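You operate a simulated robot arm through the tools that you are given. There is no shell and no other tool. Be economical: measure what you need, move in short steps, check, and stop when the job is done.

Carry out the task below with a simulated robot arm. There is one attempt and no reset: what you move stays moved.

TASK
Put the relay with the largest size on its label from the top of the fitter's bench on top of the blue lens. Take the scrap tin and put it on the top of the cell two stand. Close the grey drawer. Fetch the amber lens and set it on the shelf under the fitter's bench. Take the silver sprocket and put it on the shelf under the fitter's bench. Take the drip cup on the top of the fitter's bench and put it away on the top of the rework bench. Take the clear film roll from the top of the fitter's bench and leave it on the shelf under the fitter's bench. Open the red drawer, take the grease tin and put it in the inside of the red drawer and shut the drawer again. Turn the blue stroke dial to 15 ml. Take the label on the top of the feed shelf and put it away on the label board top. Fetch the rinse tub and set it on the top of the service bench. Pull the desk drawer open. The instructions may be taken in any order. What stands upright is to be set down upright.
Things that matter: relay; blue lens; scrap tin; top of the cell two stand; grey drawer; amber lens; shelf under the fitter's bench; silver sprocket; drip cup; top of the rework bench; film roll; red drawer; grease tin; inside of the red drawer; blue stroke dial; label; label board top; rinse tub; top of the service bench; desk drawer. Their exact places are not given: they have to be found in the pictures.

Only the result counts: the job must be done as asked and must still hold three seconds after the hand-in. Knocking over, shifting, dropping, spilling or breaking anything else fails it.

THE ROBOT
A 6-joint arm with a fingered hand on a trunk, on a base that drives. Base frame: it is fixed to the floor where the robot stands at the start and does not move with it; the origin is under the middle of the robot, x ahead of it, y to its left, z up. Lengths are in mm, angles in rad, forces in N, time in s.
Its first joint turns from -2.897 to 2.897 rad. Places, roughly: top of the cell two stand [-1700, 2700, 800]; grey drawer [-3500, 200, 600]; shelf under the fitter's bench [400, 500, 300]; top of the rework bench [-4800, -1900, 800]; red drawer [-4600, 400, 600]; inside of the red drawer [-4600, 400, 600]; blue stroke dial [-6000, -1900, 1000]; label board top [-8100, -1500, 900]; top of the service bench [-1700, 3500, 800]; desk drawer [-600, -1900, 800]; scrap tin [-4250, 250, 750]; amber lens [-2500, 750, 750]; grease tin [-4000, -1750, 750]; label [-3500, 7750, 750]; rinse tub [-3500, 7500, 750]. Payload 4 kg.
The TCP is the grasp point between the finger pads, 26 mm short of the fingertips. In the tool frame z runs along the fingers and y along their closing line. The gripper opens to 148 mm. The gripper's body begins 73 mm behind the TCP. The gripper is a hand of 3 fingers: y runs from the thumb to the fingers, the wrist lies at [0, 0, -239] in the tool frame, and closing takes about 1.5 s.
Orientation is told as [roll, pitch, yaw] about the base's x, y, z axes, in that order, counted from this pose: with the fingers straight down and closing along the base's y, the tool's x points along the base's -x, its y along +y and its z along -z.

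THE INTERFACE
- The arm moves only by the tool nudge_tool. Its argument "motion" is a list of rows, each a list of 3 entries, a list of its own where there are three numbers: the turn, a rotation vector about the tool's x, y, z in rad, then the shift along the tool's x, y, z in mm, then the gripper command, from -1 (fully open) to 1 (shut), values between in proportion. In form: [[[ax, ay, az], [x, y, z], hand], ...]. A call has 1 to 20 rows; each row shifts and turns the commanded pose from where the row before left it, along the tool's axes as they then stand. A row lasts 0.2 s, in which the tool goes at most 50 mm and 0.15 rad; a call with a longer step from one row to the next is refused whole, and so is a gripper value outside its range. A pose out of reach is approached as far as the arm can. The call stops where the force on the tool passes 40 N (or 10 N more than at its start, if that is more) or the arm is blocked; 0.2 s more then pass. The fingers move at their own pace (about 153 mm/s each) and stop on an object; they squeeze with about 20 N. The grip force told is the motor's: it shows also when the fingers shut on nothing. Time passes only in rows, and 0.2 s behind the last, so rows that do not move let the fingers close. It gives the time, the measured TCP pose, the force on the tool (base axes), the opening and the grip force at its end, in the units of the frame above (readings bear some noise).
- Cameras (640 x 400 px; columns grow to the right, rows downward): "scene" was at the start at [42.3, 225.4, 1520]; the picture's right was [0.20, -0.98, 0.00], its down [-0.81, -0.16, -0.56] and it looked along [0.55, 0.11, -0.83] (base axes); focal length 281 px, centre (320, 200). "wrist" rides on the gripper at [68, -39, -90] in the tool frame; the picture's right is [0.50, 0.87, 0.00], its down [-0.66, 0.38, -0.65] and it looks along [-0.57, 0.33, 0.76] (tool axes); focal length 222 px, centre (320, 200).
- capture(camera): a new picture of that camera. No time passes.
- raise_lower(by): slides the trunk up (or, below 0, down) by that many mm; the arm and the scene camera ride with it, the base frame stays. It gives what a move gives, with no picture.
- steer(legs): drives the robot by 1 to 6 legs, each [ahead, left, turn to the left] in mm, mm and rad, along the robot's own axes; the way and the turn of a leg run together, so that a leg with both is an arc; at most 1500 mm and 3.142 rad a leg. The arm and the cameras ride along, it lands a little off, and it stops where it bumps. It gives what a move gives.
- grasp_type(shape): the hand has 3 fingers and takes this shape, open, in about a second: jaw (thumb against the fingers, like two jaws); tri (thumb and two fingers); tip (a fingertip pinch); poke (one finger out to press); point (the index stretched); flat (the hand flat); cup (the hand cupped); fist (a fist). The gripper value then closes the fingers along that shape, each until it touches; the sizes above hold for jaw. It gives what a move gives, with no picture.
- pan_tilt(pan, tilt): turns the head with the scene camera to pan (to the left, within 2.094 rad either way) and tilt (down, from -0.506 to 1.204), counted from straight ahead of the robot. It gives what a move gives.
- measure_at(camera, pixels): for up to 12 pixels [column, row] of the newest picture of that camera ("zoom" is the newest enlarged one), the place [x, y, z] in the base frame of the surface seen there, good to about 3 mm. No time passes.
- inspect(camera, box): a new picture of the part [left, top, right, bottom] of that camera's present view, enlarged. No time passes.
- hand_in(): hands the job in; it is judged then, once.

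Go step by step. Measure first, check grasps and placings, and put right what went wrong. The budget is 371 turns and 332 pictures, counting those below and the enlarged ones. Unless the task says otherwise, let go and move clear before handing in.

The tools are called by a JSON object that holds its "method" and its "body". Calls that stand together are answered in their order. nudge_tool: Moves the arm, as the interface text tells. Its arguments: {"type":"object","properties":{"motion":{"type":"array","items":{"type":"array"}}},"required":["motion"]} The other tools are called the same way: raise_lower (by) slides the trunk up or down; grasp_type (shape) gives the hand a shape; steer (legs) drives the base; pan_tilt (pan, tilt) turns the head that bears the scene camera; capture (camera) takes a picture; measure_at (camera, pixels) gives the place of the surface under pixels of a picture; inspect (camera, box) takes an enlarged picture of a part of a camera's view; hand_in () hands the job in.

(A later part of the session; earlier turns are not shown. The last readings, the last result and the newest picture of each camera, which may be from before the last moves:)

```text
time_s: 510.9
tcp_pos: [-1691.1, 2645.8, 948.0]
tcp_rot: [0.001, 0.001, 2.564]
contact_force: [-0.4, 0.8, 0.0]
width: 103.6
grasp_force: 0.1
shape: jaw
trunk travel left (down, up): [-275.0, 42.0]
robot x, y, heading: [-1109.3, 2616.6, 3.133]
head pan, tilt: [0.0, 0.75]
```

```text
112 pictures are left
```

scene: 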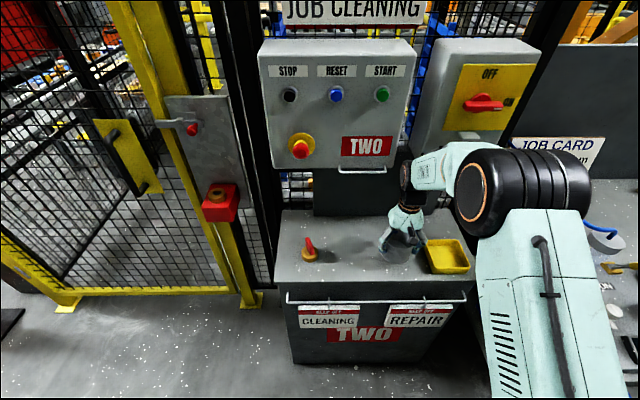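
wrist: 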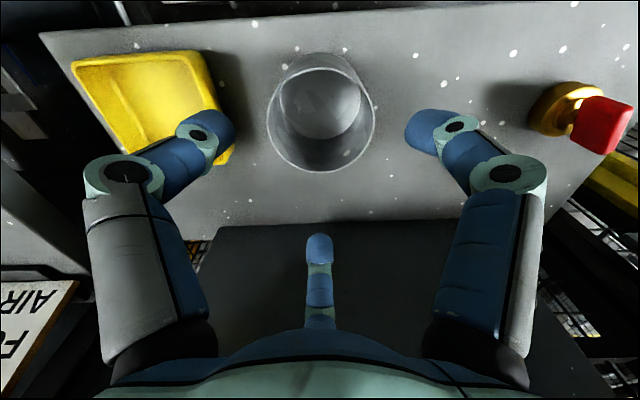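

Tin stands on the stand top. Retract and look at the service bench next door and where the feed shelf is.

{"method": "nudge_tool", "body": {"motion": [[[0, 0, 0], [33.5, -21.8, -15], -0.4], [[0, 0, 0], [33.5, -21.8, -15], -0.4], [[0, 0, 0], [33.5, -21.8, -15], -0.4], [[0, 0, 0], [33.5, -21.8, -15], -0.4], [[0, 0, 0], [33.5, -21.8, 0], -0.4]]}}

{"method": "pan_tilt", "body": {"pan": -0.7, "tilt": 0.5}}

{"method": "capture", "body": {"camera": "scene"}}

{"method": "pan_tilt", "body": {"pan": -1.1, "tilt": 0.15}}

{"method": "capture", "body": {"camera": "scene"}}

```text
time_s: 512.1
tcp_pos: [-1490.1, 2646.2, 1008.0]
tcp_rot: [0.0, -0.001, 2.565]
contact_force: [-0.1, 0.1, 0.2]
width: 103.4
grasp_force: 0.0
shape: jaw
trunk travel left (down, up): [-275.0, 42.0]
robot x, y, heading: [-1109.8, 2615.4, 3.131]
head pan, tilt: [0.0, 0.75]
```

```text
time_s: 513.2
tcp_pos: [-1490.4, 2646.5, 1007.7]
tcp_rot: [0.001, -0.003, 2.566]
contact_force: [-0.5, 0.1, 0.2]
width: 103.3
grasp_force: 0.2
shape: jaw
trunk travel left (down, up): [-275.0, 42.0]
robot x, y, heading: [-1107.7, 2616.9, 3.13]
head pan, tilt: [-0.7, 0.499]
```

```text
111 pictures are left
```

scene: 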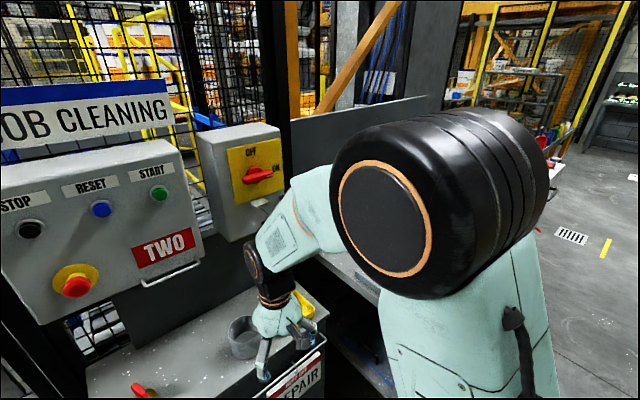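

```text
time_s: 514.0
tcp_pos: [-1491.2, 2647.1, 1007.7]
tcp_rot: [0.0, -0.002, 2.566]
contact_force: [0.5, -0.2, 0.8]
width: 103.2
grasp_force: 0.0
shape: jaw
trunk travel left (down, up): [-275.0, 42.0]
robot x, y, heading: [-1111.7, 2614.4, 3.133]
head pan, tilt: [-1.1, 0.15]
```

```text
110 pictures are left
```

scene: 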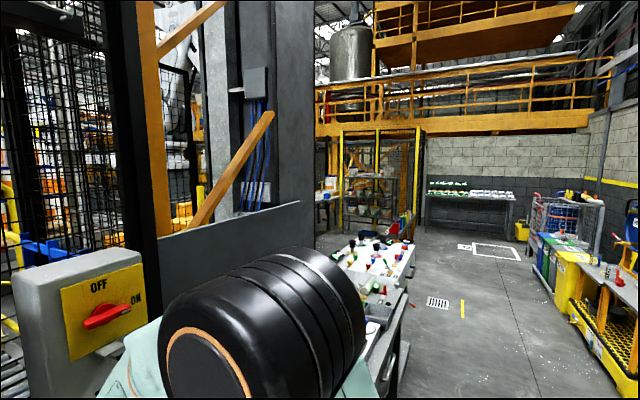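

{"method": "steer", "body": {"legs": [[-300, 0, 0], [0, -1500, 0], [0, -1500, 0]]}}

{"method": "pan_tilt", "body": {"pan": 0.5, "tilt": 0.4}}

{"method": "capture", "body": {"camera": "scene"}}

{"method": "pan_tilt", "body": {"pan": -0.6, "tilt": 0.3}}

{"method": "capture", "body": {"camera": "scene"}}

```text
time_s: 529.9
tcp_pos: [-1147.8, 5587.1, 1007.7]
tcp_rot: [0.0, -0.002, 2.562]
contact_force: [-0.4, 0.1, -0.1]
width: 103.4
grasp_force: 0.1
shape: jaw
trunk travel left (down, up): [-275.0, 42.0]
robot x, y, heading: [-764.9, 5552.7, 3.13]
head pan, tilt: [-1.1, 0.15]
```

```text
time_s: 531.6
tcp_pos: [-1148.1, 5586.3, 1006.3]
tcp_rot: [0.001, -0.003, 2.561]
contact_force: [-0.4, 0.0, -0.7]
width: 103.0
grasp_force: 0.0
shape: jaw
trunk travel left (down, up): [-275.0, 42.0]
robot x, y, heading: [-768.0, 5556.6, 3.131]
head pan, tilt: [0.499, 0.4]
```

```text
109 pictures are left
```

scene: 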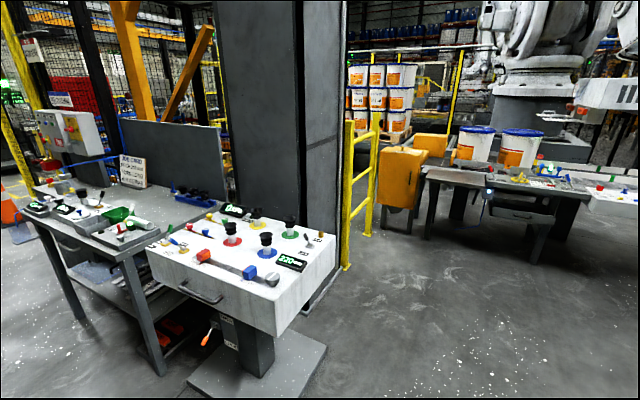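

```text
time_s: 532.9
tcp_pos: [-1147.8, 5586.0, 1007.5]
tcp_rot: [-0.001, -0.001, 2.564]
contact_force: [-0.8, 0.6, -0.8]
width: 103.3
grasp_force: 0.0
shape: jaw
trunk travel left (down, up): [-275.0, 42.0]
robot x, y, heading: [-765.7, 5551.6, 3.126]
head pan, tilt: [-0.6, 0.3]
```

```text
108 pictures are left
```

scene: 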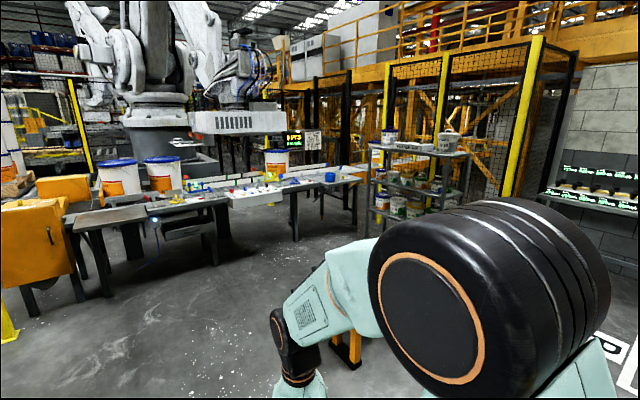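

{"method": "inspect", "body": {"camera": "scene", "box": [160, 130, 400, 260]}}

{"method": "measure_at", "body": {"camera": "zoom", "pixels": [[450, 128], [420, 130], [490, 130], [440, 120], [510, 130], [330, 130], [300, 150], [360, 200], [240, 220]]}}

{"method": "pan_tilt", "body": {"pan": 0.55, "tilt": 0.6}}

{"method": "capture", "body": {"camera": "scene"}}

```text
2.67 times, centred on (280, 195) of scene
```

zoom: 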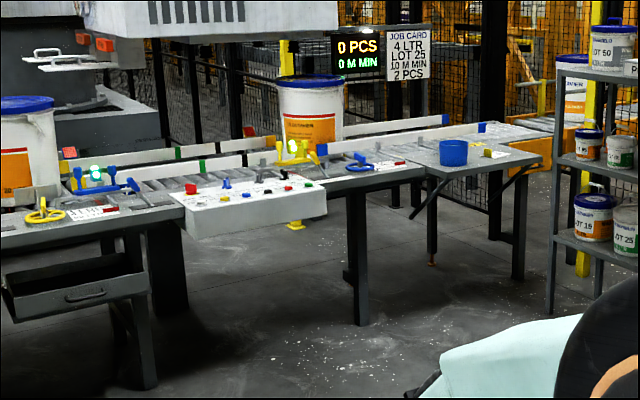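

```text
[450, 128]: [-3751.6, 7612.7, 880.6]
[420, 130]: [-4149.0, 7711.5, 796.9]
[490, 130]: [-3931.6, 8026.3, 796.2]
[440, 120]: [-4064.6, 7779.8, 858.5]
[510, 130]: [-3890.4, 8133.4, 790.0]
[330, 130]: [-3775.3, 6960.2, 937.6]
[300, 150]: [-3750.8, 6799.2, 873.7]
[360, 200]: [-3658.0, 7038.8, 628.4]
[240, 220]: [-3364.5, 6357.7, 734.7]
```

```text
time_s: 534.3
tcp_pos: [-1147.6, 5587.0, 1006.2]
tcp_rot: [0.0, -0.002, 2.562]
contact_force: [-0.8, -0.4, 0.4]
width: 103.6
grasp_force: 0.1
shape: jaw
trunk travel left (down, up): [-275.0, 42.0]
robot x, y, heading: [-764.8, 5556.0, 3.126]
head pan, tilt: [0.55, 0.6]
```

```text
106 pictures are left
```

scene: 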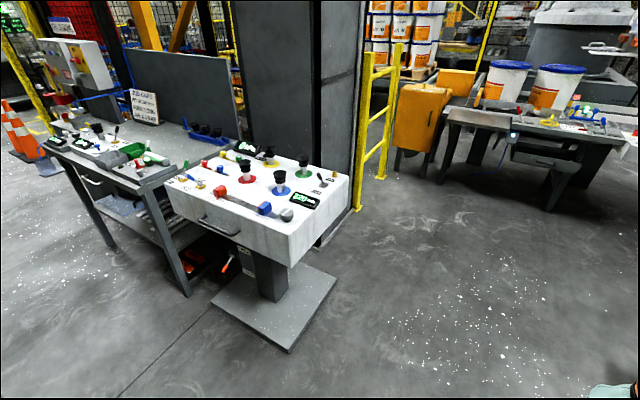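

The rinse tub is likely the blue tub at zoom (453,153) on the small shelf. Drive closer.

{"method": "steer", "body": {"legs": [[0, -1300, 0], [1500, 0, 0], [150, 0, 0]]}}

{"method": "pan_tilt", "body": {"pan": -0.35, "tilt": 0.35}}

{"method": "capture", "body": {"camera": "scene"}}

```text
time_s: 545.4
tcp_pos: [-2090.2, 6920.3, 1007.7]
tcp_rot: [0.001, -0.002, 2.561]
contact_force: [0.4, -0.1, -0.1]
width: 103.4
grasp_force: 0.0
shape: jaw
trunk travel left (down, up): [-275.0, 42.0]
robot x, y, heading: [-1712.7, 6886.3, 3.127]
head pan, tilt: [0.55, 0.6]
stopped in leg 2: the robot was blocked; the commanded pose is now the measured one
```

```text
time_s: 546.6
tcp_pos: [-2094.0, 6919.5, 1005.4]
tcp_rot: [0.001, 0.001, 2.56]
contact_force: [-0.1, -0.3, 0.0]
width: 103.4
grasp_force: 0.1
shape: jaw
trunk travel left (down, up): [-275.0, 42.0]
robot x, y, heading: [-1712.0, 6888.4, 3.13]
head pan, tilt: [-0.351, 0.351]
```

```text
105 pictures are left
```

scene: 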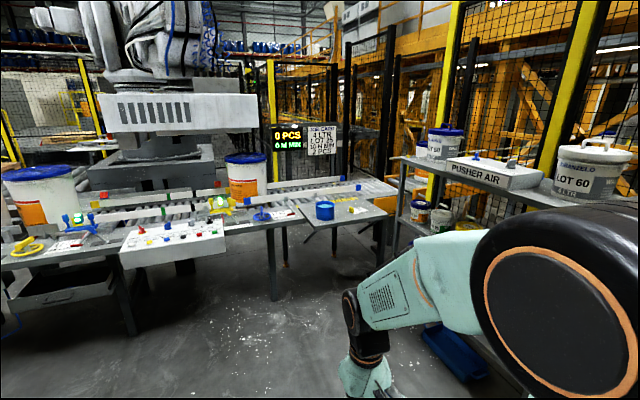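

The base was blocked by something low; look down ahead.

{"method": "pan_tilt", "body": {"pan": 0.0, "tilt": 0.95}}

{"method": "capture", "body": {"camera": "scene"}}

{"method": "pan_tilt", "body": {"pan": -0.7, "tilt": 0.85}}

{"method": "capture", "body": {"camera": "scene"}}

```text
time_s: 547.6
tcp_pos: [-2093.9, 6918.8, 1005.9]
tcp_rot: [0.0, 0.0, 2.559]
contact_force: [0.3, -0.2, -0.3]
width: 103.5
grasp_force: 0.1
shape: jaw
trunk travel left (down, up): [-275.0, 42.0]
robot x, y, heading: [-1711.6, 6883.8, 3.122]
head pan, tilt: [0.0, 0.949]
```

```text
104 pictures are left
```

scene: 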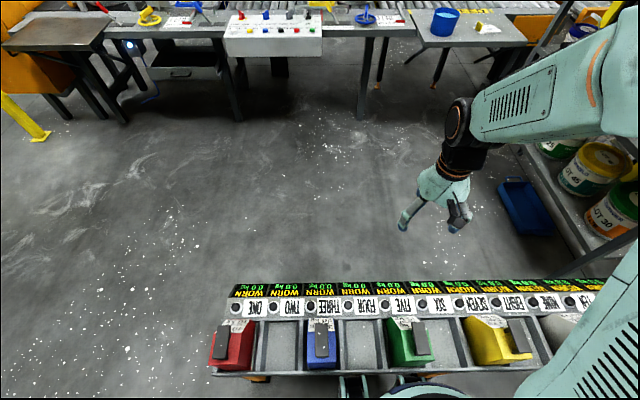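

```text
time_s: 548.7
tcp_pos: [-2093.1, 6919.9, 1007.3]
tcp_rot: [0.001, 0.001, 2.56]
contact_force: [0.5, 0.0, 1.5]
width: 103.4
grasp_force: 0.0
shape: jaw
trunk travel left (down, up): [-275.0, 42.0]
robot x, y, heading: [-1711.6, 6887.5, 3.125]
head pan, tilt: [-0.7, 0.85]
```

```text
103 pictures are left
```

scene: 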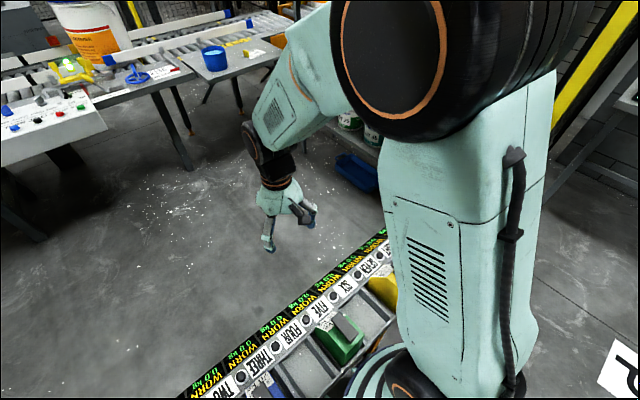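

A low battery rack is in front; I go around its left end.

{"method": "steer", "body": {"legs": [[-300, 0, 0], [0, 950, 0], [1500, 0, 0]]}}

{"method": "pan_tilt", "body": {"pan": -0.9, "tilt": 0.55}}

{"method": "capture", "body": {"camera": "scene"}}

```text
time_s: 562.3
tcp_pos: [-3286.9, 6005.3, 1006.4]
tcp_rot: [-0.001, 0.001, 2.534]
contact_force: [-0.7, 0.5, 0.0]
width: 103.5
grasp_force: 0.1
shape: jaw
trunk travel left (down, up): [-275.0, 42.0]
robot x, y, heading: [-2904.8, 5962.1, 3.098]
head pan, tilt: [-0.7, 0.85]
```

```text
time_s: 563.1
tcp_pos: [-3286.9, 6006.0, 1006.5]
tcp_rot: [0.001, 0.001, 2.532]
contact_force: [0.2, -0.6, -0.6]
width: 103.6
grasp_force: 0.0
shape: jaw
trunk travel left (down, up): [-275.0, 42.0]
robot x, y, heading: [-2907.6, 5962.4, 3.1]
head pan, tilt: [-0.901, 0.55]
```

```text
102 pictures are left
```

scene: 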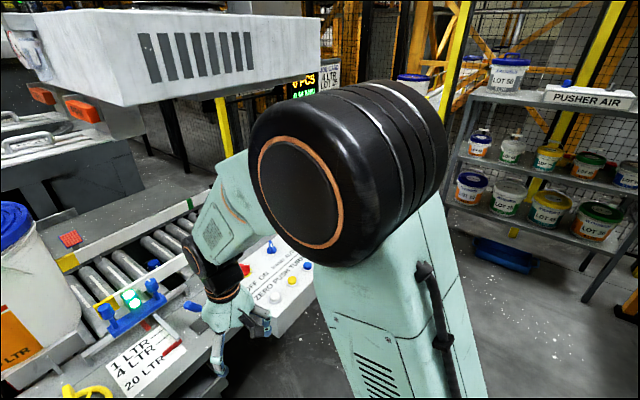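

Too close to the roller table; back 220 and slide right to the shelf.

{"method": "steer", "body": {"legs": [[-220, 0, 0], [0, -1150, 0.04]]}}

{"method": "pan_tilt", "body": {"pan": -0.45, "tilt": 0.5}}

{"method": "capture", "body": {"camera": "scene"}}

```text
time_s: 570.2
tcp_pos: [-3036.9, 7127.6, 1007.0]
tcp_rot: [0.002, 0.001, 2.562]
contact_force: [0.0, -0.1, 0.3]
width: 103.3
grasp_force: 0.0
shape: jaw
trunk travel left (down, up): [-275.0, 42.0]
robot x, y, heading: [-2654.4, 7094.3, 3.131]
head pan, tilt: [-0.901, 0.55]
```

```text
time_s: 571.1
tcp_pos: [-3037.4, 7126.8, 1006.9]
tcp_rot: [0.0, 0.0, 2.561]
contact_force: [0.5, 0.5, 0.2]
width: 103.3
grasp_force: 0.0
shape: jaw
trunk travel left (down, up): [-275.0, 42.0]
robot x, y, heading: [-2655.1, 7095.2, 3.129]
head pan, tilt: [-0.45, 0.499]
```

```text
101 pictures are left
```

scene: 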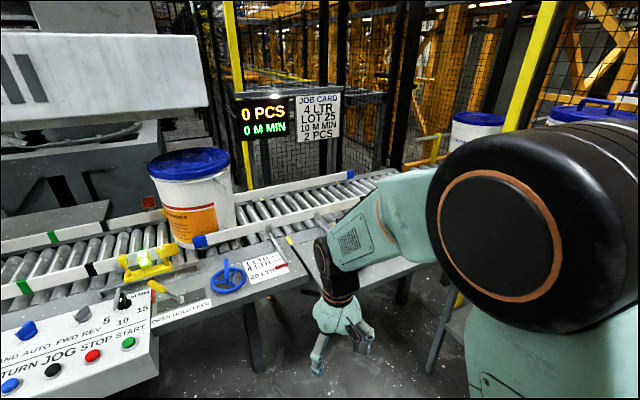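

{"method": "steer", "body": {"legs": [[0, -480, 0]]}}

{"method": "pan_tilt", "body": {"pan": 0.0, "tilt": 0.6}}

{"method": "capture", "body": {"camera": "scene"}}

```text
time_s: 574.0
tcp_pos: [-3028.3, 7609.3, 1006.1]
tcp_rot: [0.0, 0.0, 2.55]
contact_force: [0.0, -0.6, -0.7]
width: 103.5
grasp_force: 0.0
shape: jaw
trunk travel left (down, up): [-275.0, 42.0]
robot x, y, heading: [-2650.8, 7572.6, 3.114]
head pan, tilt: [-0.45, 0.499]
```

```text
time_s: 574.9
tcp_pos: [-3027.0, 7607.7, 1007.4]
tcp_rot: [-0.002, 0.001, 2.549]
contact_force: [-0.1, 0.4, 0.3]
width: 103.4
grasp_force: 0.0
shape: jaw
trunk travel left (down, up): [-275.0, 42.0]
robot x, y, heading: [-2649.5, 7572.8, 3.114]
head pan, tilt: [0.0, 0.6]
```

```text
100 pictures are left
```

scene: 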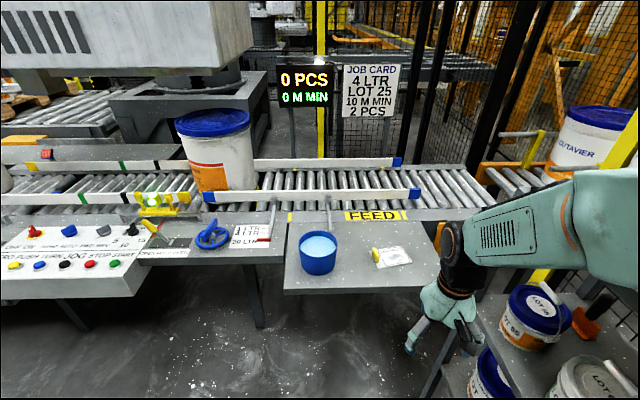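

{"method": "inspect", "body": {"camera": "scene", "box": [280, 200, 440, 300]}}

{"method": "measure_at", "body": {"camera": "zoom", "pixels": [[85, 145], [225, 150], [155, 125], [155, 190], [150, 290], [380, 215], [380, 260], [520, 200], [520, 250], [450, 225], [375, 195], [300, 350]]}}

```text
4.00 times, centred on (360, 250) of scene
```

zoom: 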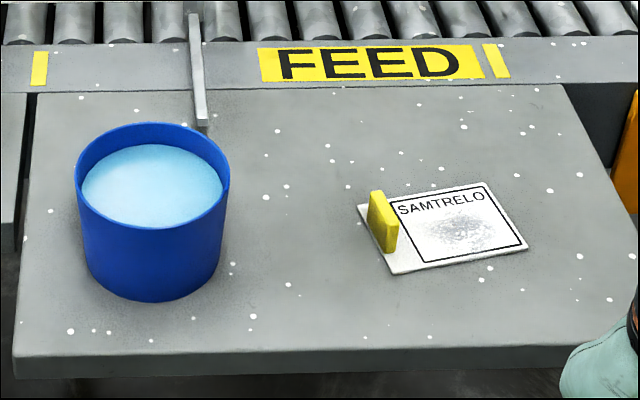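

```text
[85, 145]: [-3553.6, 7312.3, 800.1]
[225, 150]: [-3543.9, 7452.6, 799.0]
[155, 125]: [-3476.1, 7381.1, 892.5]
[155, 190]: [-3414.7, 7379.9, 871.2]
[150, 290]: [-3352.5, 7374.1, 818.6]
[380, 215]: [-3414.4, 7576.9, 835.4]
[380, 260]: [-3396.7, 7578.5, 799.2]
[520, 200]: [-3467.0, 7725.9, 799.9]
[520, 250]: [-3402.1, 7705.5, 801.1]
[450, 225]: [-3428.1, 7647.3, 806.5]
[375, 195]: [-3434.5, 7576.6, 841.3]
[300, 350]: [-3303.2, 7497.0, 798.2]
```

{"method": "measure_at", "body": {"camera": "zoom", "pixels": [[77, 172], [229, 175], [80, 190], [226, 195], [153, 124], [150, 222], [110, 133], [200, 136], [100, 210], [200, 215], [90, 270], [215, 270]]}}

```text
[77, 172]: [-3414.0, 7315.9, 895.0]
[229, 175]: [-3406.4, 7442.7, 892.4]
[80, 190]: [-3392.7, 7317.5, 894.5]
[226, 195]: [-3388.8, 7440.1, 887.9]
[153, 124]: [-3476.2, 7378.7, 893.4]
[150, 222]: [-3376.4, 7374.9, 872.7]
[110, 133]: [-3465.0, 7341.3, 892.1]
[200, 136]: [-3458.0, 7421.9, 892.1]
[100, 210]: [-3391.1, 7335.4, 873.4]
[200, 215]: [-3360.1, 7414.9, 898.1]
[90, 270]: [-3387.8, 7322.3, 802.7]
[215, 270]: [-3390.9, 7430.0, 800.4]
```

{"method": "measure_at", "body": {"camera": "zoom", "pixels": [[193, 30], [198, 70], [200, 100], [203, 122], [205, 128]]}}

```text
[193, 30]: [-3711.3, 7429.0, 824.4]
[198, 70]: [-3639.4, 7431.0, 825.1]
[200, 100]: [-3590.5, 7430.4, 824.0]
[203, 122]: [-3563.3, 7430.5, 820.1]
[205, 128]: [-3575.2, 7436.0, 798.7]
```

Tub centre ≈(-3411,7379), Ø129, rim 893, with liquid. Position the robot for it.

{"method": "steer", "body": {"legs": [[0, 195, 0.02], [180, 0, 0]]}}

{"method": "capture", "body": {"camera": "scene"}}

{"method": "inspect", "body": {"camera": "scene", "box": [260, 180, 420, 300]}}

```text
time_s: 577.6
tcp_pos: [-3212.2, 7405.1, 1005.7]
tcp_rot: [-0.001, 0.0, 2.572]
contact_force: [0.4, 0.3, 0.2]
width: 103.2
grasp_force: 0.0
shape: jaw
trunk travel left (down, up): [-275.0, 42.0]
robot x, y, heading: [-2826.3, 7374.3, 3.135]
head pan, tilt: [0.0, 0.6]
```

```text
98 pictures are left
```

scene: 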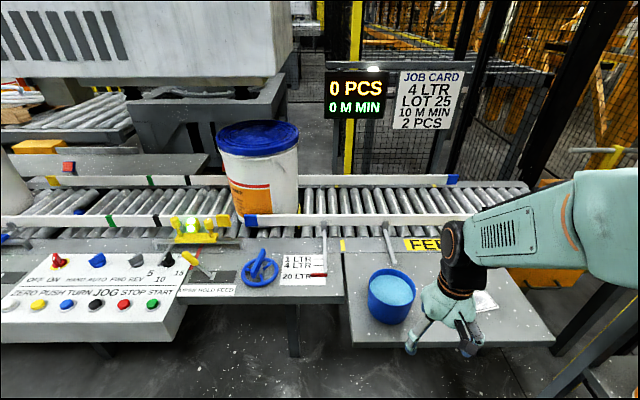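

```text
3.33 times, centred on (340, 240) of scene
```

zoom: 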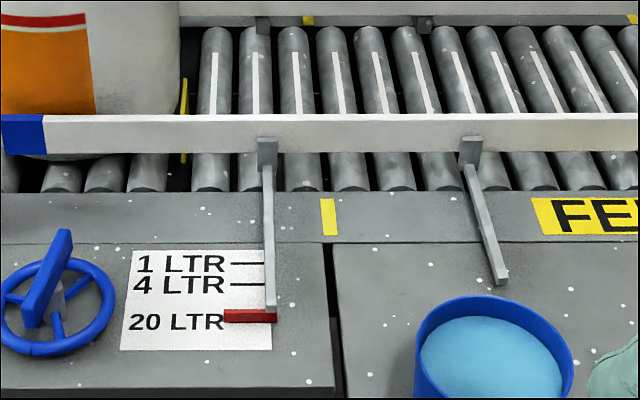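

{"method": "inspect", "body": {"camera": "scene", "box": [350, 250, 430, 330]}}

{"method": "measure_at", "body": {"camera": "zoom", "pixels": [[148, 180], [520, 200], [330, 100], [310, 290], [200, 125], [450, 120], [165, 240], [500, 260], [330, 300]]}}

```text
5.00 times, centred on (390, 290) of scene
```

zoom: 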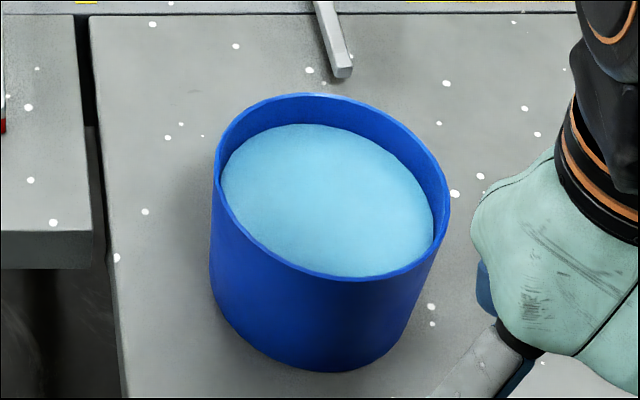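

```text
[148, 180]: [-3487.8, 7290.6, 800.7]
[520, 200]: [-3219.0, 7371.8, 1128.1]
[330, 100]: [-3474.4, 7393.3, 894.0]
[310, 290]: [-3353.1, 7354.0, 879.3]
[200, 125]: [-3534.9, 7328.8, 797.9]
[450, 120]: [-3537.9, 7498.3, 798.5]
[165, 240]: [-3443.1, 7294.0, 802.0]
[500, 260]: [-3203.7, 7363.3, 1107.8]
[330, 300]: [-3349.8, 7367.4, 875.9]
```

{"method": "measure_at", "body": {"camera": "zoom", "pixels": [[219, 150], [217, 180], [446, 210], [444, 230], [310, 96], [335, 277], [300, 270], [250, 115], [420, 150], [250, 240], [400, 270], [380, 110]]}}

```text
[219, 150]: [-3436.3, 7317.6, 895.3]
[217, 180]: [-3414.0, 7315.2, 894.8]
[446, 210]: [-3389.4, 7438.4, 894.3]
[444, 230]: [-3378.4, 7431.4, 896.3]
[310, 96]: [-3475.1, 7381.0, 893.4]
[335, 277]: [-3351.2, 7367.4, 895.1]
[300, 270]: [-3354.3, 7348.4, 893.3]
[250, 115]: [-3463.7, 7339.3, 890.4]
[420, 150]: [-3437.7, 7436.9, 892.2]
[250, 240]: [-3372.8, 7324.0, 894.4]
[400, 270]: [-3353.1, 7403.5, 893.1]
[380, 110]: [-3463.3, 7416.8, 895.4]
```

Tub centre (-3412.5,7378), R 63. Go above, fully open.

{"method": "nudge_tool", "body": {"motion": [[[0, 0, 0], [-30.9, 26.2, 0], -1], [[0, 0, 0], [-30.9, 26.2, 0], -1], [[0, 0, 0], [-30.9, 26.2, 0], -1], [[0, 0, 0], [-30.9, 26.2, 0], -1], [[0, 0, 0], [-30.8, 26.1, 0], -1], [[0, 0, 0], [0, 0, 40], -1], [[0, 0, 0], [0, 0, 20], -1], [[0, 0, 0], [0, 0, 0], -1]]}}

{"method": "capture", "body": {"camera": "wrist"}}

{"method": "inspect", "body": {"camera": "scene", "box": [310, 190, 470, 330]}}

```text
time_s: 579.4
tcp_pos: [-3413.5, 7376.7, 945.2]
tcp_rot: [0.0, -0.001, 2.57]
contact_force: [0.3, -0.4, -0.6]
width: 148.0
grasp_force: 0.0
shape: jaw
trunk travel left (down, up): [-275.0, 42.0]
robot x, y, heading: [-2825.9, 7378.4, 3.141]
head pan, tilt: [0.0, 0.6]
```

```text
95 pictures are left
```

wrist: 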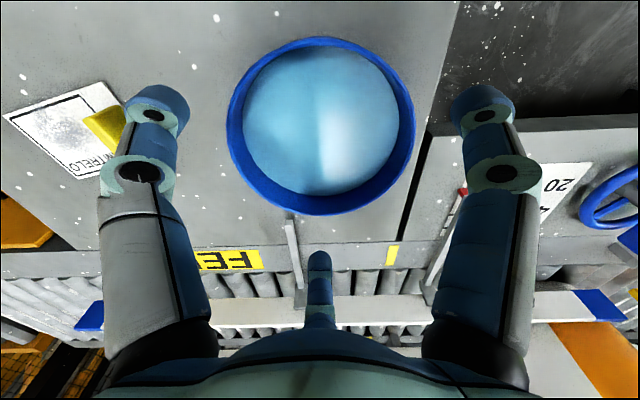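

```text
2.86 times, centred on (390, 260) of scene
```

zoom: 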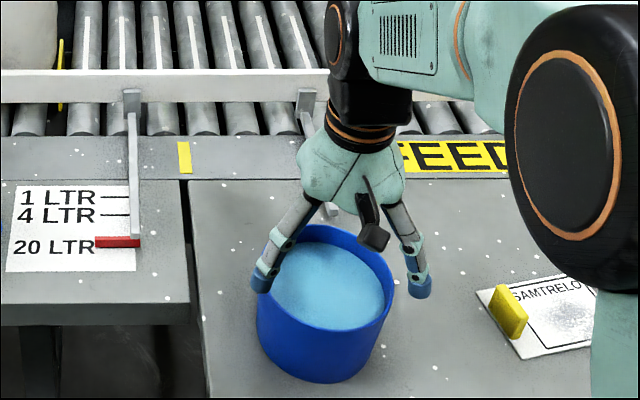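

{"method": "nudge_tool", "body": {"motion": [[[0, 0, 0], [0, 0, 25], -1], [[0, 0, 0], [0, 0, 25], -1], [[0, 0, 0], [0, 0, 20], -1], [[0, 0, 0], [0, 0, 20], -1]]}}

{"method": "capture", "body": {"camera": "wrist"}}

```text
time_s: 580.4
tcp_pos: [-3413.1, 7378.1, 859.2]
tcp_rot: [0.004, -0.008, 2.569]
contact_force: [-1.9, 0.3, 20.3]
width: 147.7
grasp_force: 0.0
shape: jaw
trunk travel left (down, up): [-275.0, 42.0]
robot x, y, heading: [-2831.7, 7375.7, 3.133]
head pan, tilt: [0.0, 0.6]
```

```text
93 pictures are left
```

wrist: 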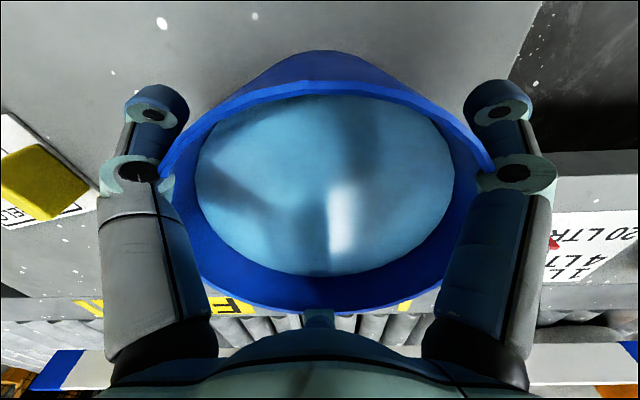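

Rim touches the finger knuckles (20 N); raise 6 mm and close.

{"method": "nudge_tool", "body": {"motion": [[[0, 0, 0], [0, 0, -8], -1], [[0, 0, 0], [0, 0, 0], -1], [[0, 0, 0], [0, 0, 0], -0.5], [[0, 0, 0], [0, 0, 0], 0], [[0, 0, 0], [0, 0, 0], 1], [[0, 0, 0], [0, 0, 0], 1], [[0, 0, 0], [0, 0, 0], 1]]}}

{"method": "nudge_tool", "body": {"motion": [[[0, 0, 0], [0, 0, -10], 1], [[0, 0, 0], [0, 0, -15], 1], [[0, 0, 0], [0, 0, 0], 1]]}}

{"method": "inspect", "body": {"camera": "scene", "box": [310, 190, 470, 330]}}

```text
time_s: 582.0
tcp_pos: [-3411.8, 7378.1, 863.8]
tcp_rot: [-0.002, -0.001, 2.572]
contact_force: [-0.6, -0.9, -0.3]
width: 107.3
grasp_force: 19.7
shape: jaw
trunk travel left (down, up): [-275.0, 42.0]
robot x, y, heading: [-2829.1, 7375.1, 3.134]
head pan, tilt: [0.0, 0.6]
```

```text
time_s: 582.8
tcp_pos: [-3413.4, 7378.2, 888.5]
tcp_rot: [-0.001, -0.001, 2.569]
contact_force: [0.1, -0.2, -9.0]
width: 107.3
grasp_force: 19.6
shape: jaw
trunk travel left (down, up): [-275.0, 42.0]
robot x, y, heading: [-2832.2, 7374.9, 3.135]
head pan, tilt: [0.0, 0.6]
```

```text
2.86 times, centred on (390, 260) of scene
```

zoom: 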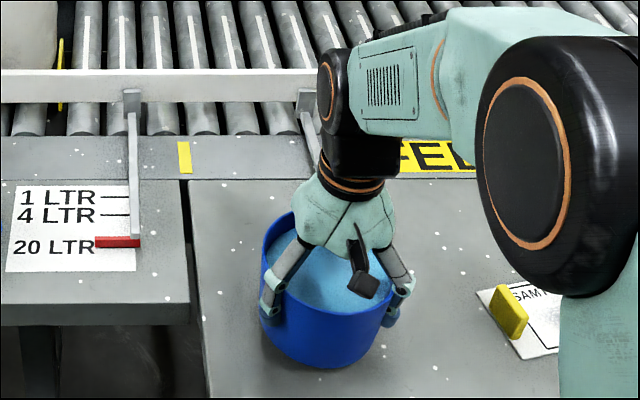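

Tub lifted (9 N). Raise slowly, retract, then carry it to the service bench.

{"method": "nudge_tool", "body": {"motion": [[[0, 0, 0], [0, 0, -20], 1], [[0, 0, 0], [0, 0, -20], 1], [[0, 0, 0], [21, -13.5, -15], 1], [[0, 0, 0], [21, -13.5, -15], 1], [[0, 0, 0], [21, -13.5, -15], 1], [[0, 0, 0], [21, -13.5, -15], 1], [[0, 0, 0], [21, -13.5, -10], 1], [[0, 0, 0], [21, -13.5, 0], 1], [[0, 0, 0], [21, -13.5, 0], 1], [[0, 0, 0], [14, -9, 0], 1]]}}

{"method": "steer", "body": {"legs": [[-140, 0, 0], [0, 1420, 0], [-1500, 0, 0], [-410, 0, 0], [0, 1500, 0], [0, 950, 0]]}}

{"method": "pan_tilt", "body": {"pan": 0.25, "tilt": 0.6}}

{"method": "capture", "body": {"camera": "scene"}}

```text
time_s: 585.0
tcp_pos: [-3220.1, 7378.2, 1000.5]
tcp_rot: [0.001, 0.0, 2.571]
contact_force: [1.0, 0.4, -8.9]
width: 107.4
grasp_force: 19.8
shape: jaw
trunk travel left (down, up): [-275.0, 42.0]
robot x, y, heading: [-2827.9, 7377.2, 3.139]
head pan, tilt: [0.0, 0.6]
```

```text
time_s: 613.7
tcp_pos: [-1141.3, 3487.2, 1001.6]
tcp_rot: [-0.002, 0.0, 2.605]
contact_force: [-0.1, 0.1, -9.3]
width: 107.5
grasp_force: 19.8
shape: jaw
trunk travel left (down, up): [-275.0, 42.0]
robot x, y, heading: [-751.2, 3501.4, -3.113]
head pan, tilt: [0.0, 0.6]
```

```text
time_s: 614.5
tcp_pos: [-1141.7, 3487.8, 1001.3]
tcp_rot: [-0.001, 0.001, 2.608]
contact_force: [0.5, -0.8, -9.3]
width: 107.1
grasp_force: 19.8
shape: jaw
trunk travel left (down, up): [-275.0, 42.0]
robot x, y, heading: [-748.2, 3500.1, -3.111]
head pan, tilt: [0.25, 0.6]
```

```text
91 pictures are left
```

scene: 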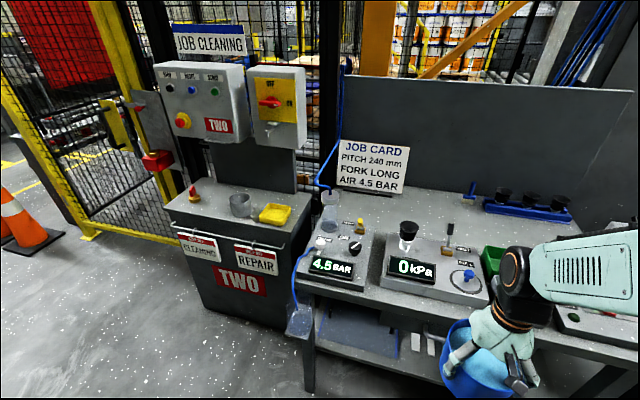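

{"method": "measure_at", "body": {"camera": "scene", "pixels": [[430, 205], [460, 215], [410, 210], [450, 200], [480, 225], [370, 205], [400, 235], [400, 160], [470, 190]]}}

{"method": "inspect", "body": {"camera": "scene", "box": [300, 130, 600, 320]}}

{"method": "pan_tilt", "body": {"pan": -0.75, "tilt": 0.65}}

{"method": "capture", "body": {"camera": "scene"}}

```text
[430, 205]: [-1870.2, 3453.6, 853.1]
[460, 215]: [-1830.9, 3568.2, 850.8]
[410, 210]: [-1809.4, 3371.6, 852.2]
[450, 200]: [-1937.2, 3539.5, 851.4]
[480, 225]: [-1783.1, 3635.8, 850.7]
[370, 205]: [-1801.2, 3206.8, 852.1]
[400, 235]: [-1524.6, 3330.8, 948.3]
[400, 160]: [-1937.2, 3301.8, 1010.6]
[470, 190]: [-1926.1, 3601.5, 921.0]
```

```text
2.11 times, centred on (450, 225) of scene
```

zoom: 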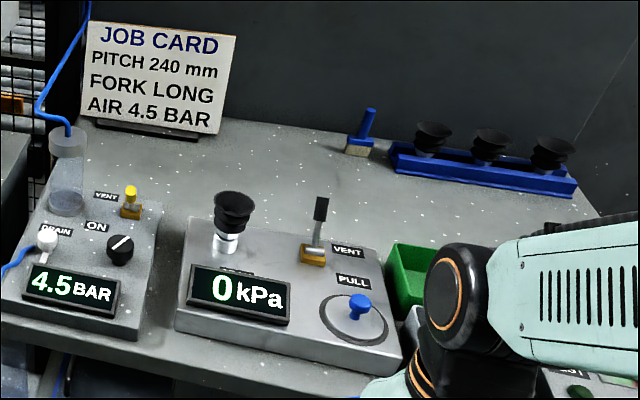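

```text
time_s: 615.8
tcp_pos: [-1141.3, 3486.6, 1000.7]
tcp_rot: [-0.002, 0.002, 2.607]
contact_force: [0.1, -0.2, -9.5]
width: 107.4
grasp_force: 19.8
shape: jaw
trunk travel left (down, up): [-275.0, 42.0]
robot x, y, heading: [-747.4, 3502.0, -3.111]
head pan, tilt: [-0.75, 0.649]
```

```text
89 pictures are left
```

scene: 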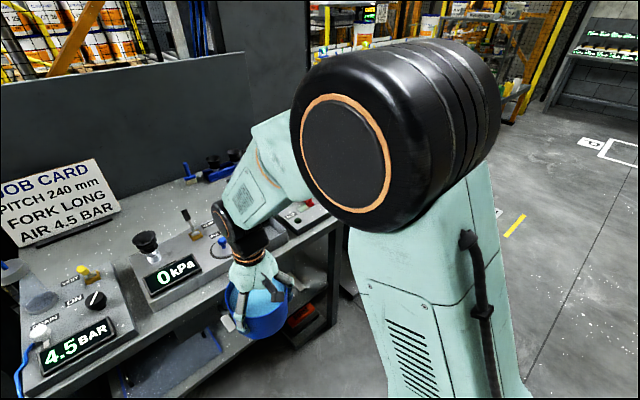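

{"method": "pan_tilt", "body": {"pan": 0.25, "tilt": 0.6}}

{"method": "inspect", "body": {"camera": "scene", "box": [300, 130, 600, 320]}}

{"method": "measure_at", "body": {"camera": "zoom", "pixels": [[190, 222], [280, 228], [370, 252], [318, 200], [235, 195], [390, 245], [160, 205], [130, 190], [200, 130], [360, 150], [400, 170], [320, 110]]}}

```text
time_s: 617.0
tcp_pos: [-1141.0, 3488.4, 1002.0]
tcp_rot: [-0.001, 0.0, 2.606]
contact_force: [0.9, 0.2, -9.2]
width: 107.4
grasp_force: 19.9
shape: jaw
trunk travel left (down, up): [-275.0, 42.0]
robot x, y, heading: [-748.9, 3499.9, -3.112]
head pan, tilt: [0.25, 0.6]
```

```text
2.11 times, centred on (450, 225) of scene
```

zoom: 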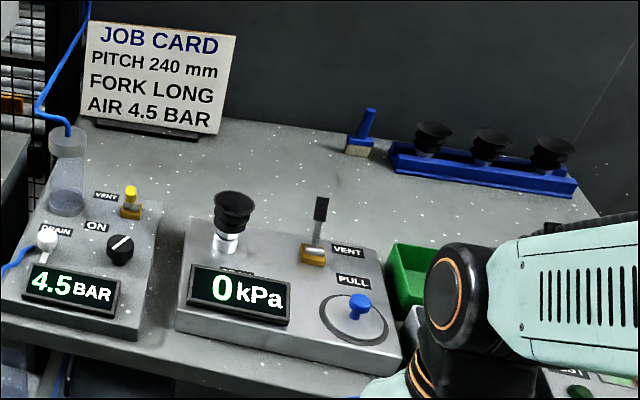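

```text
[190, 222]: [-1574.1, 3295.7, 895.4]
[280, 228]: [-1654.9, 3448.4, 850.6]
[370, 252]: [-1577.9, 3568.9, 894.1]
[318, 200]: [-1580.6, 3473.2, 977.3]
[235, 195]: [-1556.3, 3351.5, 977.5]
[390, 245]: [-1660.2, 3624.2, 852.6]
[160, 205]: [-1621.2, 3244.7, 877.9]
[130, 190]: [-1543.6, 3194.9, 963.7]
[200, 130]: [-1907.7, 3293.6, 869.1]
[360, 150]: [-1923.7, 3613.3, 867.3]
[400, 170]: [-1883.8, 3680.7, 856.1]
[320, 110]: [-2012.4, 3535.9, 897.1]
```

Free area at ≈(-1740,3470), z 851. Raise to clear the instruments, drive in.

{"method": "nudge_tool", "body": {"motion": [[[0, 0, 0], [0, 0, -20], 1], [[0, 0, 0], [0, 0, -25], 1], [[0, 0, 0], [0, 0, -25], 1], [[0, 0, 0], [0, 0, -20], 1], [[0, 0, 0], [0, 0, 0], 1]]}}

{"method": "steer", "body": {"legs": [[385, 0, -0.03]]}}

{"method": "capture", "body": {"camera": "scene"}}

```text
time_s: 618.2
tcp_pos: [-1140.5, 3488.6, 1092.6]
tcp_rot: [-0.002, 0.0, 2.607]
contact_force: [0.2, 0.6, -9.5]
width: 107.4
grasp_force: 20.7
shape: jaw
trunk travel left (down, up): [-275.0, 42.0]
robot x, y, heading: [-748.9, 3501.8, -3.107]
head pan, tilt: [0.25, 0.6]
```

```text
time_s: 620.7
tcp_pos: [-1534.8, 3494.0, 1091.2]
tcp_rot: [-0.003, 0.001, 2.575]
contact_force: [-0.7, -0.3, -10.0]
width: 106.9
grasp_force: 19.7
shape: jaw
trunk travel left (down, up): [-275.0, 42.0]
robot x, y, heading: [-1144.2, 3491.8, 3.143]
head pan, tilt: [0.25, 0.6]
```

```text
87 pictures are left
```

scene: 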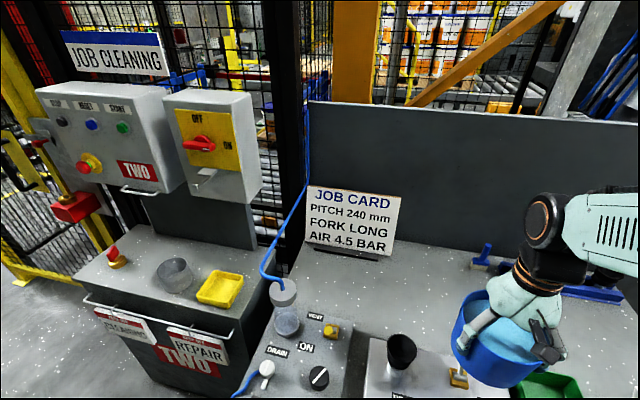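

{"method": "nudge_tool", "body": {"motion": [[[0, 0, 0], [-27.4, 22.2, 0], 1], [[0, 0, 0], [-27.4, 22.2, 0], 1], [[0, 0, 0], [-27.4, 22.2, 0], 1], [[0, 0, 0], [-27.4, 22.2, 0], 1], [[0, 0, 0], [-27.4, 22.2, 0], 1], [[0, 0, 0], [-27.3, 22, 0], 1], [[0, 0, 0], [0, 0, 30], 1], [[0, 0, 0], [0, 0, 35], 1], [[0, 0, 0], [0, 0, 35], 1], [[0, 0, 0], [0, 0, 30], 1], [[0, 0, 0], [0, 0, 15], 1]]}}

{"method": "pan_tilt", "body": {"pan": 0.1, "tilt": 0.7}}

{"method": "capture", "body": {"camera": "scene"}}

```text
time_s: 623.1
tcp_pos: [-1743.8, 3470.7, 944.6]
tcp_rot: [0.0, 0.001, 2.574]
contact_force: [-0.1, 0.3, -9.5]
width: 107.4
grasp_force: 19.5
shape: jaw
trunk travel left (down, up): [-275.0, 42.0]
robot x, y, heading: [-1141.6, 3495.4, 3.141]
head pan, tilt: [0.25, 0.6]
```

```text
time_s: 623.8
tcp_pos: [-1744.0, 3471.3, 944.0]
tcp_rot: [-0.001, 0.001, 2.572]
contact_force: [1.4, 0.1, -9.0]
width: 107.3
grasp_force: 20.5
shape: jaw
trunk travel left (down, up): [-275.0, 42.0]
robot x, y, heading: [-1141.8, 3493.9, 3.142]
head pan, tilt: [0.099, 0.7]
```

```text
86 pictures are left
```

scene: 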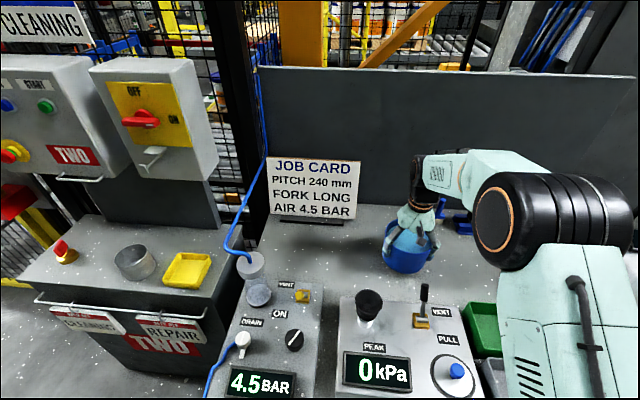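

Clear of other things. Lower ~27 mm to contact.

{"method": "nudge_tool", "body": {"motion": [[[0, 0, 0], [0, 0, 15], 1], [[0, 0, 0], [0, 0, 7], 1], [[0, 0, 0], [0, 0, 3], 1], [[0, 0, 0], [0, 0, 0], 1]]}}

{"method": "nudge_tool", "body": {"motion": [[[0, 0, 0], [0, 0, 2], 1], [[0, 0, 0], [0, 0, 2], 1], [[0, 0, 0], [0, 0, 0], 1]]}}

```text
time_s: 624.8
tcp_pos: [-1744.2, 3469.7, 921.2]
tcp_rot: [-0.001, 0.0, 2.574]
contact_force: [-0.2, 0.2, -9.0]
width: 107.5
grasp_force: 20.1
shape: jaw
trunk travel left (down, up): [-275.0, 42.0]
robot x, y, heading: [-1141.9, 3494.4, 3.143]
head pan, tilt: [0.099, 0.7]
```

```text
time_s: 625.6
tcp_pos: [-1744.2, 3470.8, 916.1]
tcp_rot: [-0.003, 0.001, 2.575]
contact_force: [0.5, 0.1, -9.4]
width: 107.1
grasp_force: 19.9
shape: jaw
trunk travel left (down, up): [-275.0, 42.0]
robot x, y, heading: [-1142.4, 3494.7, 3.137]
head pan, tilt: [0.099, 0.7]
```

{"method": "nudge_tool", "body": {"motion": [[[0, 0, 0], [0, 0, 2], 1], [[0, 0, 0], [0, 0, 1], 1], [[0, 0, 0], [0, 0, 0], 1]]}}

```text
time_s: 626.4
tcp_pos: [-1744.4, 3470.6, 914.5]
tcp_rot: [-0.001, -0.002, 2.574]
contact_force: [-2.1, -1.6, 3.7]
width: 106.8
grasp_force: 19.6
shape: jaw
trunk travel left (down, up): [-275.0, 42.0]
robot x, y, heading: [-1142.2, 3493.5, 3.14]
head pan, tilt: [0.099, 0.7]
```

Resting. Open fully and rise straight.

{"method": "nudge_tool", "body": {"motion": [[[0, 0, 0], [0, 0, 0], 0], [[0, 0, 0], [0, 0, 0], -0.5], [[0, 0, 0], [0, 0, 0], -1], [[0, 0, 0], [0, 0, 0], -1], [[0, 0, 0], [0, 0, 0], -1], [[0, 0, 0], [0, 0, -15], -1], [[0, 0, 0], [0, 0, -30], -1], [[0, 0, 0], [0, 0, -40], -1], [[0, 0, 0], [0, 0, -45], -1], [[0, 0, 0], [0, 0, -45], -1]]}}

{"method": "inspect", "body": {"camera": "scene", "box": [340, 150, 500, 290]}}

```text
time_s: 628.6
tcp_pos: [-1743.1, 3465.6, 1089.2]
tcp_rot: [-0.001, 0.0, 2.573]
contact_force: [-0.1, -0.2, 0.5]
width: 148.1
grasp_force: 0.1
shape: jaw
trunk travel left (down, up): [-275.0, 42.0]
robot x, y, heading: [-1142.0, 3495.8, 3.14]
head pan, tilt: [0.099, 0.7]
```

```text
2.86 times, centred on (420, 220) of scene
```

zoom: 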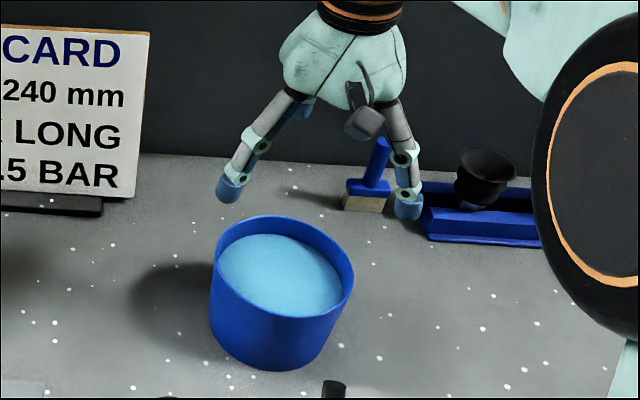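

Tub placed with its liquid. Now the label at the feed shelf.

{"method": "nudge_tool", "body": {"motion": [[[0, 0, 0], [33.7, -21.5, 0], -0.5], [[0, 0, 0], [33.7, -21.5, 0], -0.5], [[0, 0, 0], [33.7, -21.5, 0], -0.5], [[0, 0, 0], [33.7, -21.5, 0], -0.5], [[0, 0, 0], [33.7, -21.5, 0], -0.5]]}}

{"method": "steer", "body": {"legs": [[-370, 0, 0], [0, -1500, 0], [0, -960, 0], [1500, 0, 0], [420, 0, 0], [0, -1500, 0]]}}

{"method": "pan_tilt", "body": {"pan": 0.0, "tilt": 0.65}}

{"method": "capture", "body": {"camera": "scene"}}

```text
time_s: 629.8
tcp_pos: [-1542.6, 3469.0, 1091.2]
tcp_rot: [0.0, -0.002, 2.574]
contact_force: [-0.5, 0.8, 0.4]
width: 111.4
grasp_force: 0.0
shape: jaw
trunk travel left (down, up): [-275.0, 42.0]
robot x, y, heading: [-1143.2, 3493.0, 3.144]
head pan, tilt: [0.099, 0.7]
```

```text
time_s: 660.2
tcp_pos: [-3211.1, 7351.5, 1091.2]
tcp_rot: [-0.001, 0.001, 2.617]
contact_force: [-0.2, -0.5, -0.4]
width: 111.4
grasp_force: 0.1
shape: jaw
trunk travel left (down, up): [-275.0, 42.0]
robot x, y, heading: [-2807.1, 7394.4, -3.094]
head pan, tilt: [0.099, 0.7]
```

```text
time_s: 660.8
tcp_pos: [-3210.8, 7350.4, 1090.3]
tcp_rot: [0.0, 0.001, 2.618]
contact_force: [-0.2, -0.4, -0.8]
width: 111.1
grasp_force: 0.2
shape: jaw
trunk travel left (down, up): [-275.0, 42.0]
robot x, y, heading: [-2814.6, 7391.6, -3.097]
head pan, tilt: [0.0, 0.649]
```

```text
84 pictures are left
```

scene: 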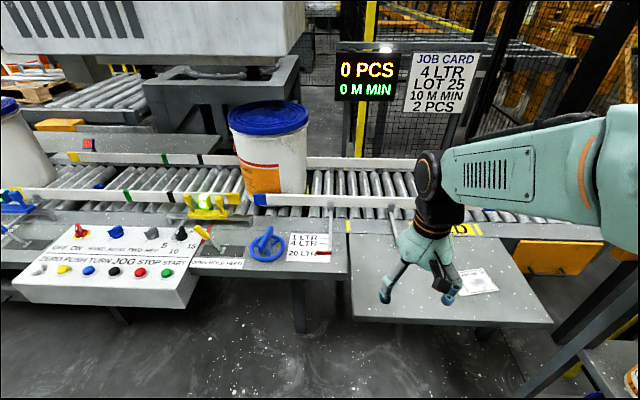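

{"method": "steer", "body": {"legs": [[0, -120, -0.045]]}}

{"method": "grasp_type", "body": {"shape": "tip"}}

{"method": "capture", "body": {"camera": "wrist"}}

{"method": "nudge_tool", "body": {"motion": [[[0, 0, 0], [0, 0, 0], 0.4], [[0, 0, 0], [0, 0, 0], 0.4], [[0, 0, 0], [0, 0, 0], 0.4], [[0, 0, 0], [0, 0, 0], 0.4]]}}

{"method": "capture", "body": {"camera": "wrist"}}

```text
time_s: 662.1
tcp_pos: [-3214.3, 7489.5, 1091.3]
tcp_rot: [0.001, 0.0, 2.576]
contact_force: [0.1, -0.8, -0.4]
width: 111.3
grasp_force: 0.0
shape: jaw
trunk travel left (down, up): [-275.0, 42.0]
robot x, y, heading: [-2811.3, 7514.1, 3.138]
head pan, tilt: [0.0, 0.649]
```

```text
time_s: 663.0
tcp_pos: [-3214.4, 7490.5, 1090.3]
tcp_rot: [0.001, 0.001, 2.574]
contact_force: [-0.3, 0.2, -0.9]
width: 147.9
grasp_force: 0.1
shape: tip
trunk travel left (down, up): [-275.0, 42.0]
robot x, y, heading: [-2813.9, 7515.6, 3.14]
head pan, tilt: [0.0, 0.649]
```

```text
83 pictures are left
```

wrist: 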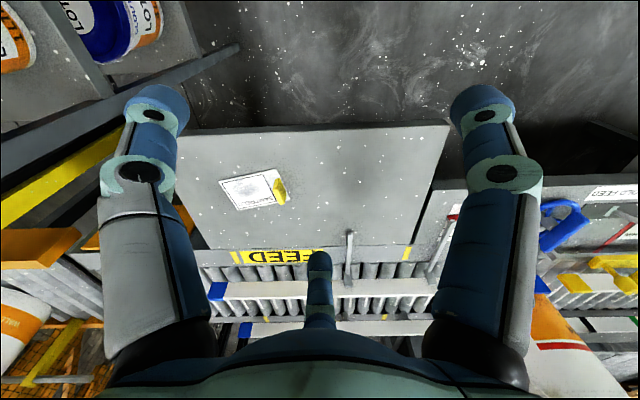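

```text
time_s: 664.0
tcp_pos: [-3214.5, 7487.9, 1090.3]
tcp_rot: [0.001, 0.001, 2.575]
contact_force: [0.4, 0.4, 0.5]
width: 44.5
grasp_force: 0.0
shape: tip
trunk travel left (down, up): [-275.0, 42.0]
robot x, y, heading: [-2814.0, 7512.9, 3.138]
head pan, tilt: [0.0, 0.649]
```

```text
82 pictures are left
```

wrist: 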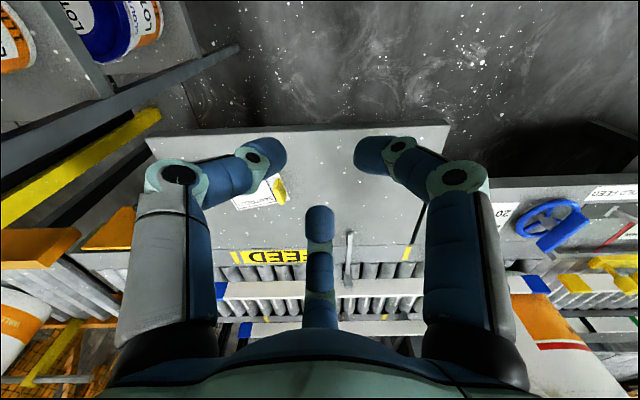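

{"method": "inspect", "body": {"camera": "scene", "box": [360, 220, 480, 320]}}

{"method": "inspect", "body": {"camera": "wrist", "box": [210, 160, 310, 220]}}

{"method": "measure_at", "body": {"camera": "zoom", "pixels": [[435, 115], [455, 195], [475, 165], [445, 130], [460, 185], [470, 225], [430, 90], [150, 170], [250, 280], [340, 130]]}}

```text
4.00 times, centred on (420, 270) of scene
```

zoom: 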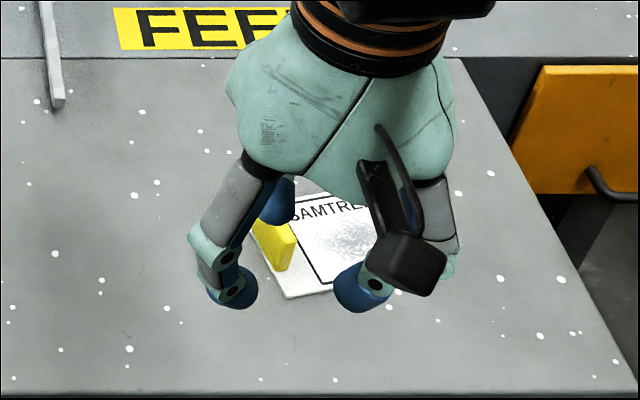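

```text
6.40 times, centred on (260, 190) of wrist
```

zoom: 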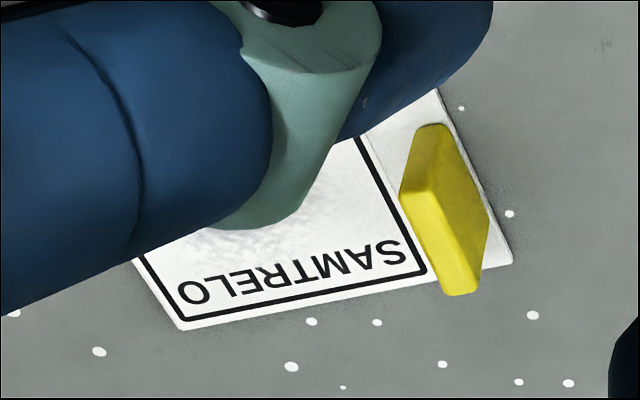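

```text
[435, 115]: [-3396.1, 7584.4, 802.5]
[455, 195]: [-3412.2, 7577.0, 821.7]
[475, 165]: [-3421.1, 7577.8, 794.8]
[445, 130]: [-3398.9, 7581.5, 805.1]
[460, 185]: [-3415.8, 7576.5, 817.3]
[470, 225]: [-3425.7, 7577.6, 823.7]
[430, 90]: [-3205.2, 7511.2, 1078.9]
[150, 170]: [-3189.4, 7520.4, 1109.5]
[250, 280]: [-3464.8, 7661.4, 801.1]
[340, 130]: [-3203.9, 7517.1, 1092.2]
```

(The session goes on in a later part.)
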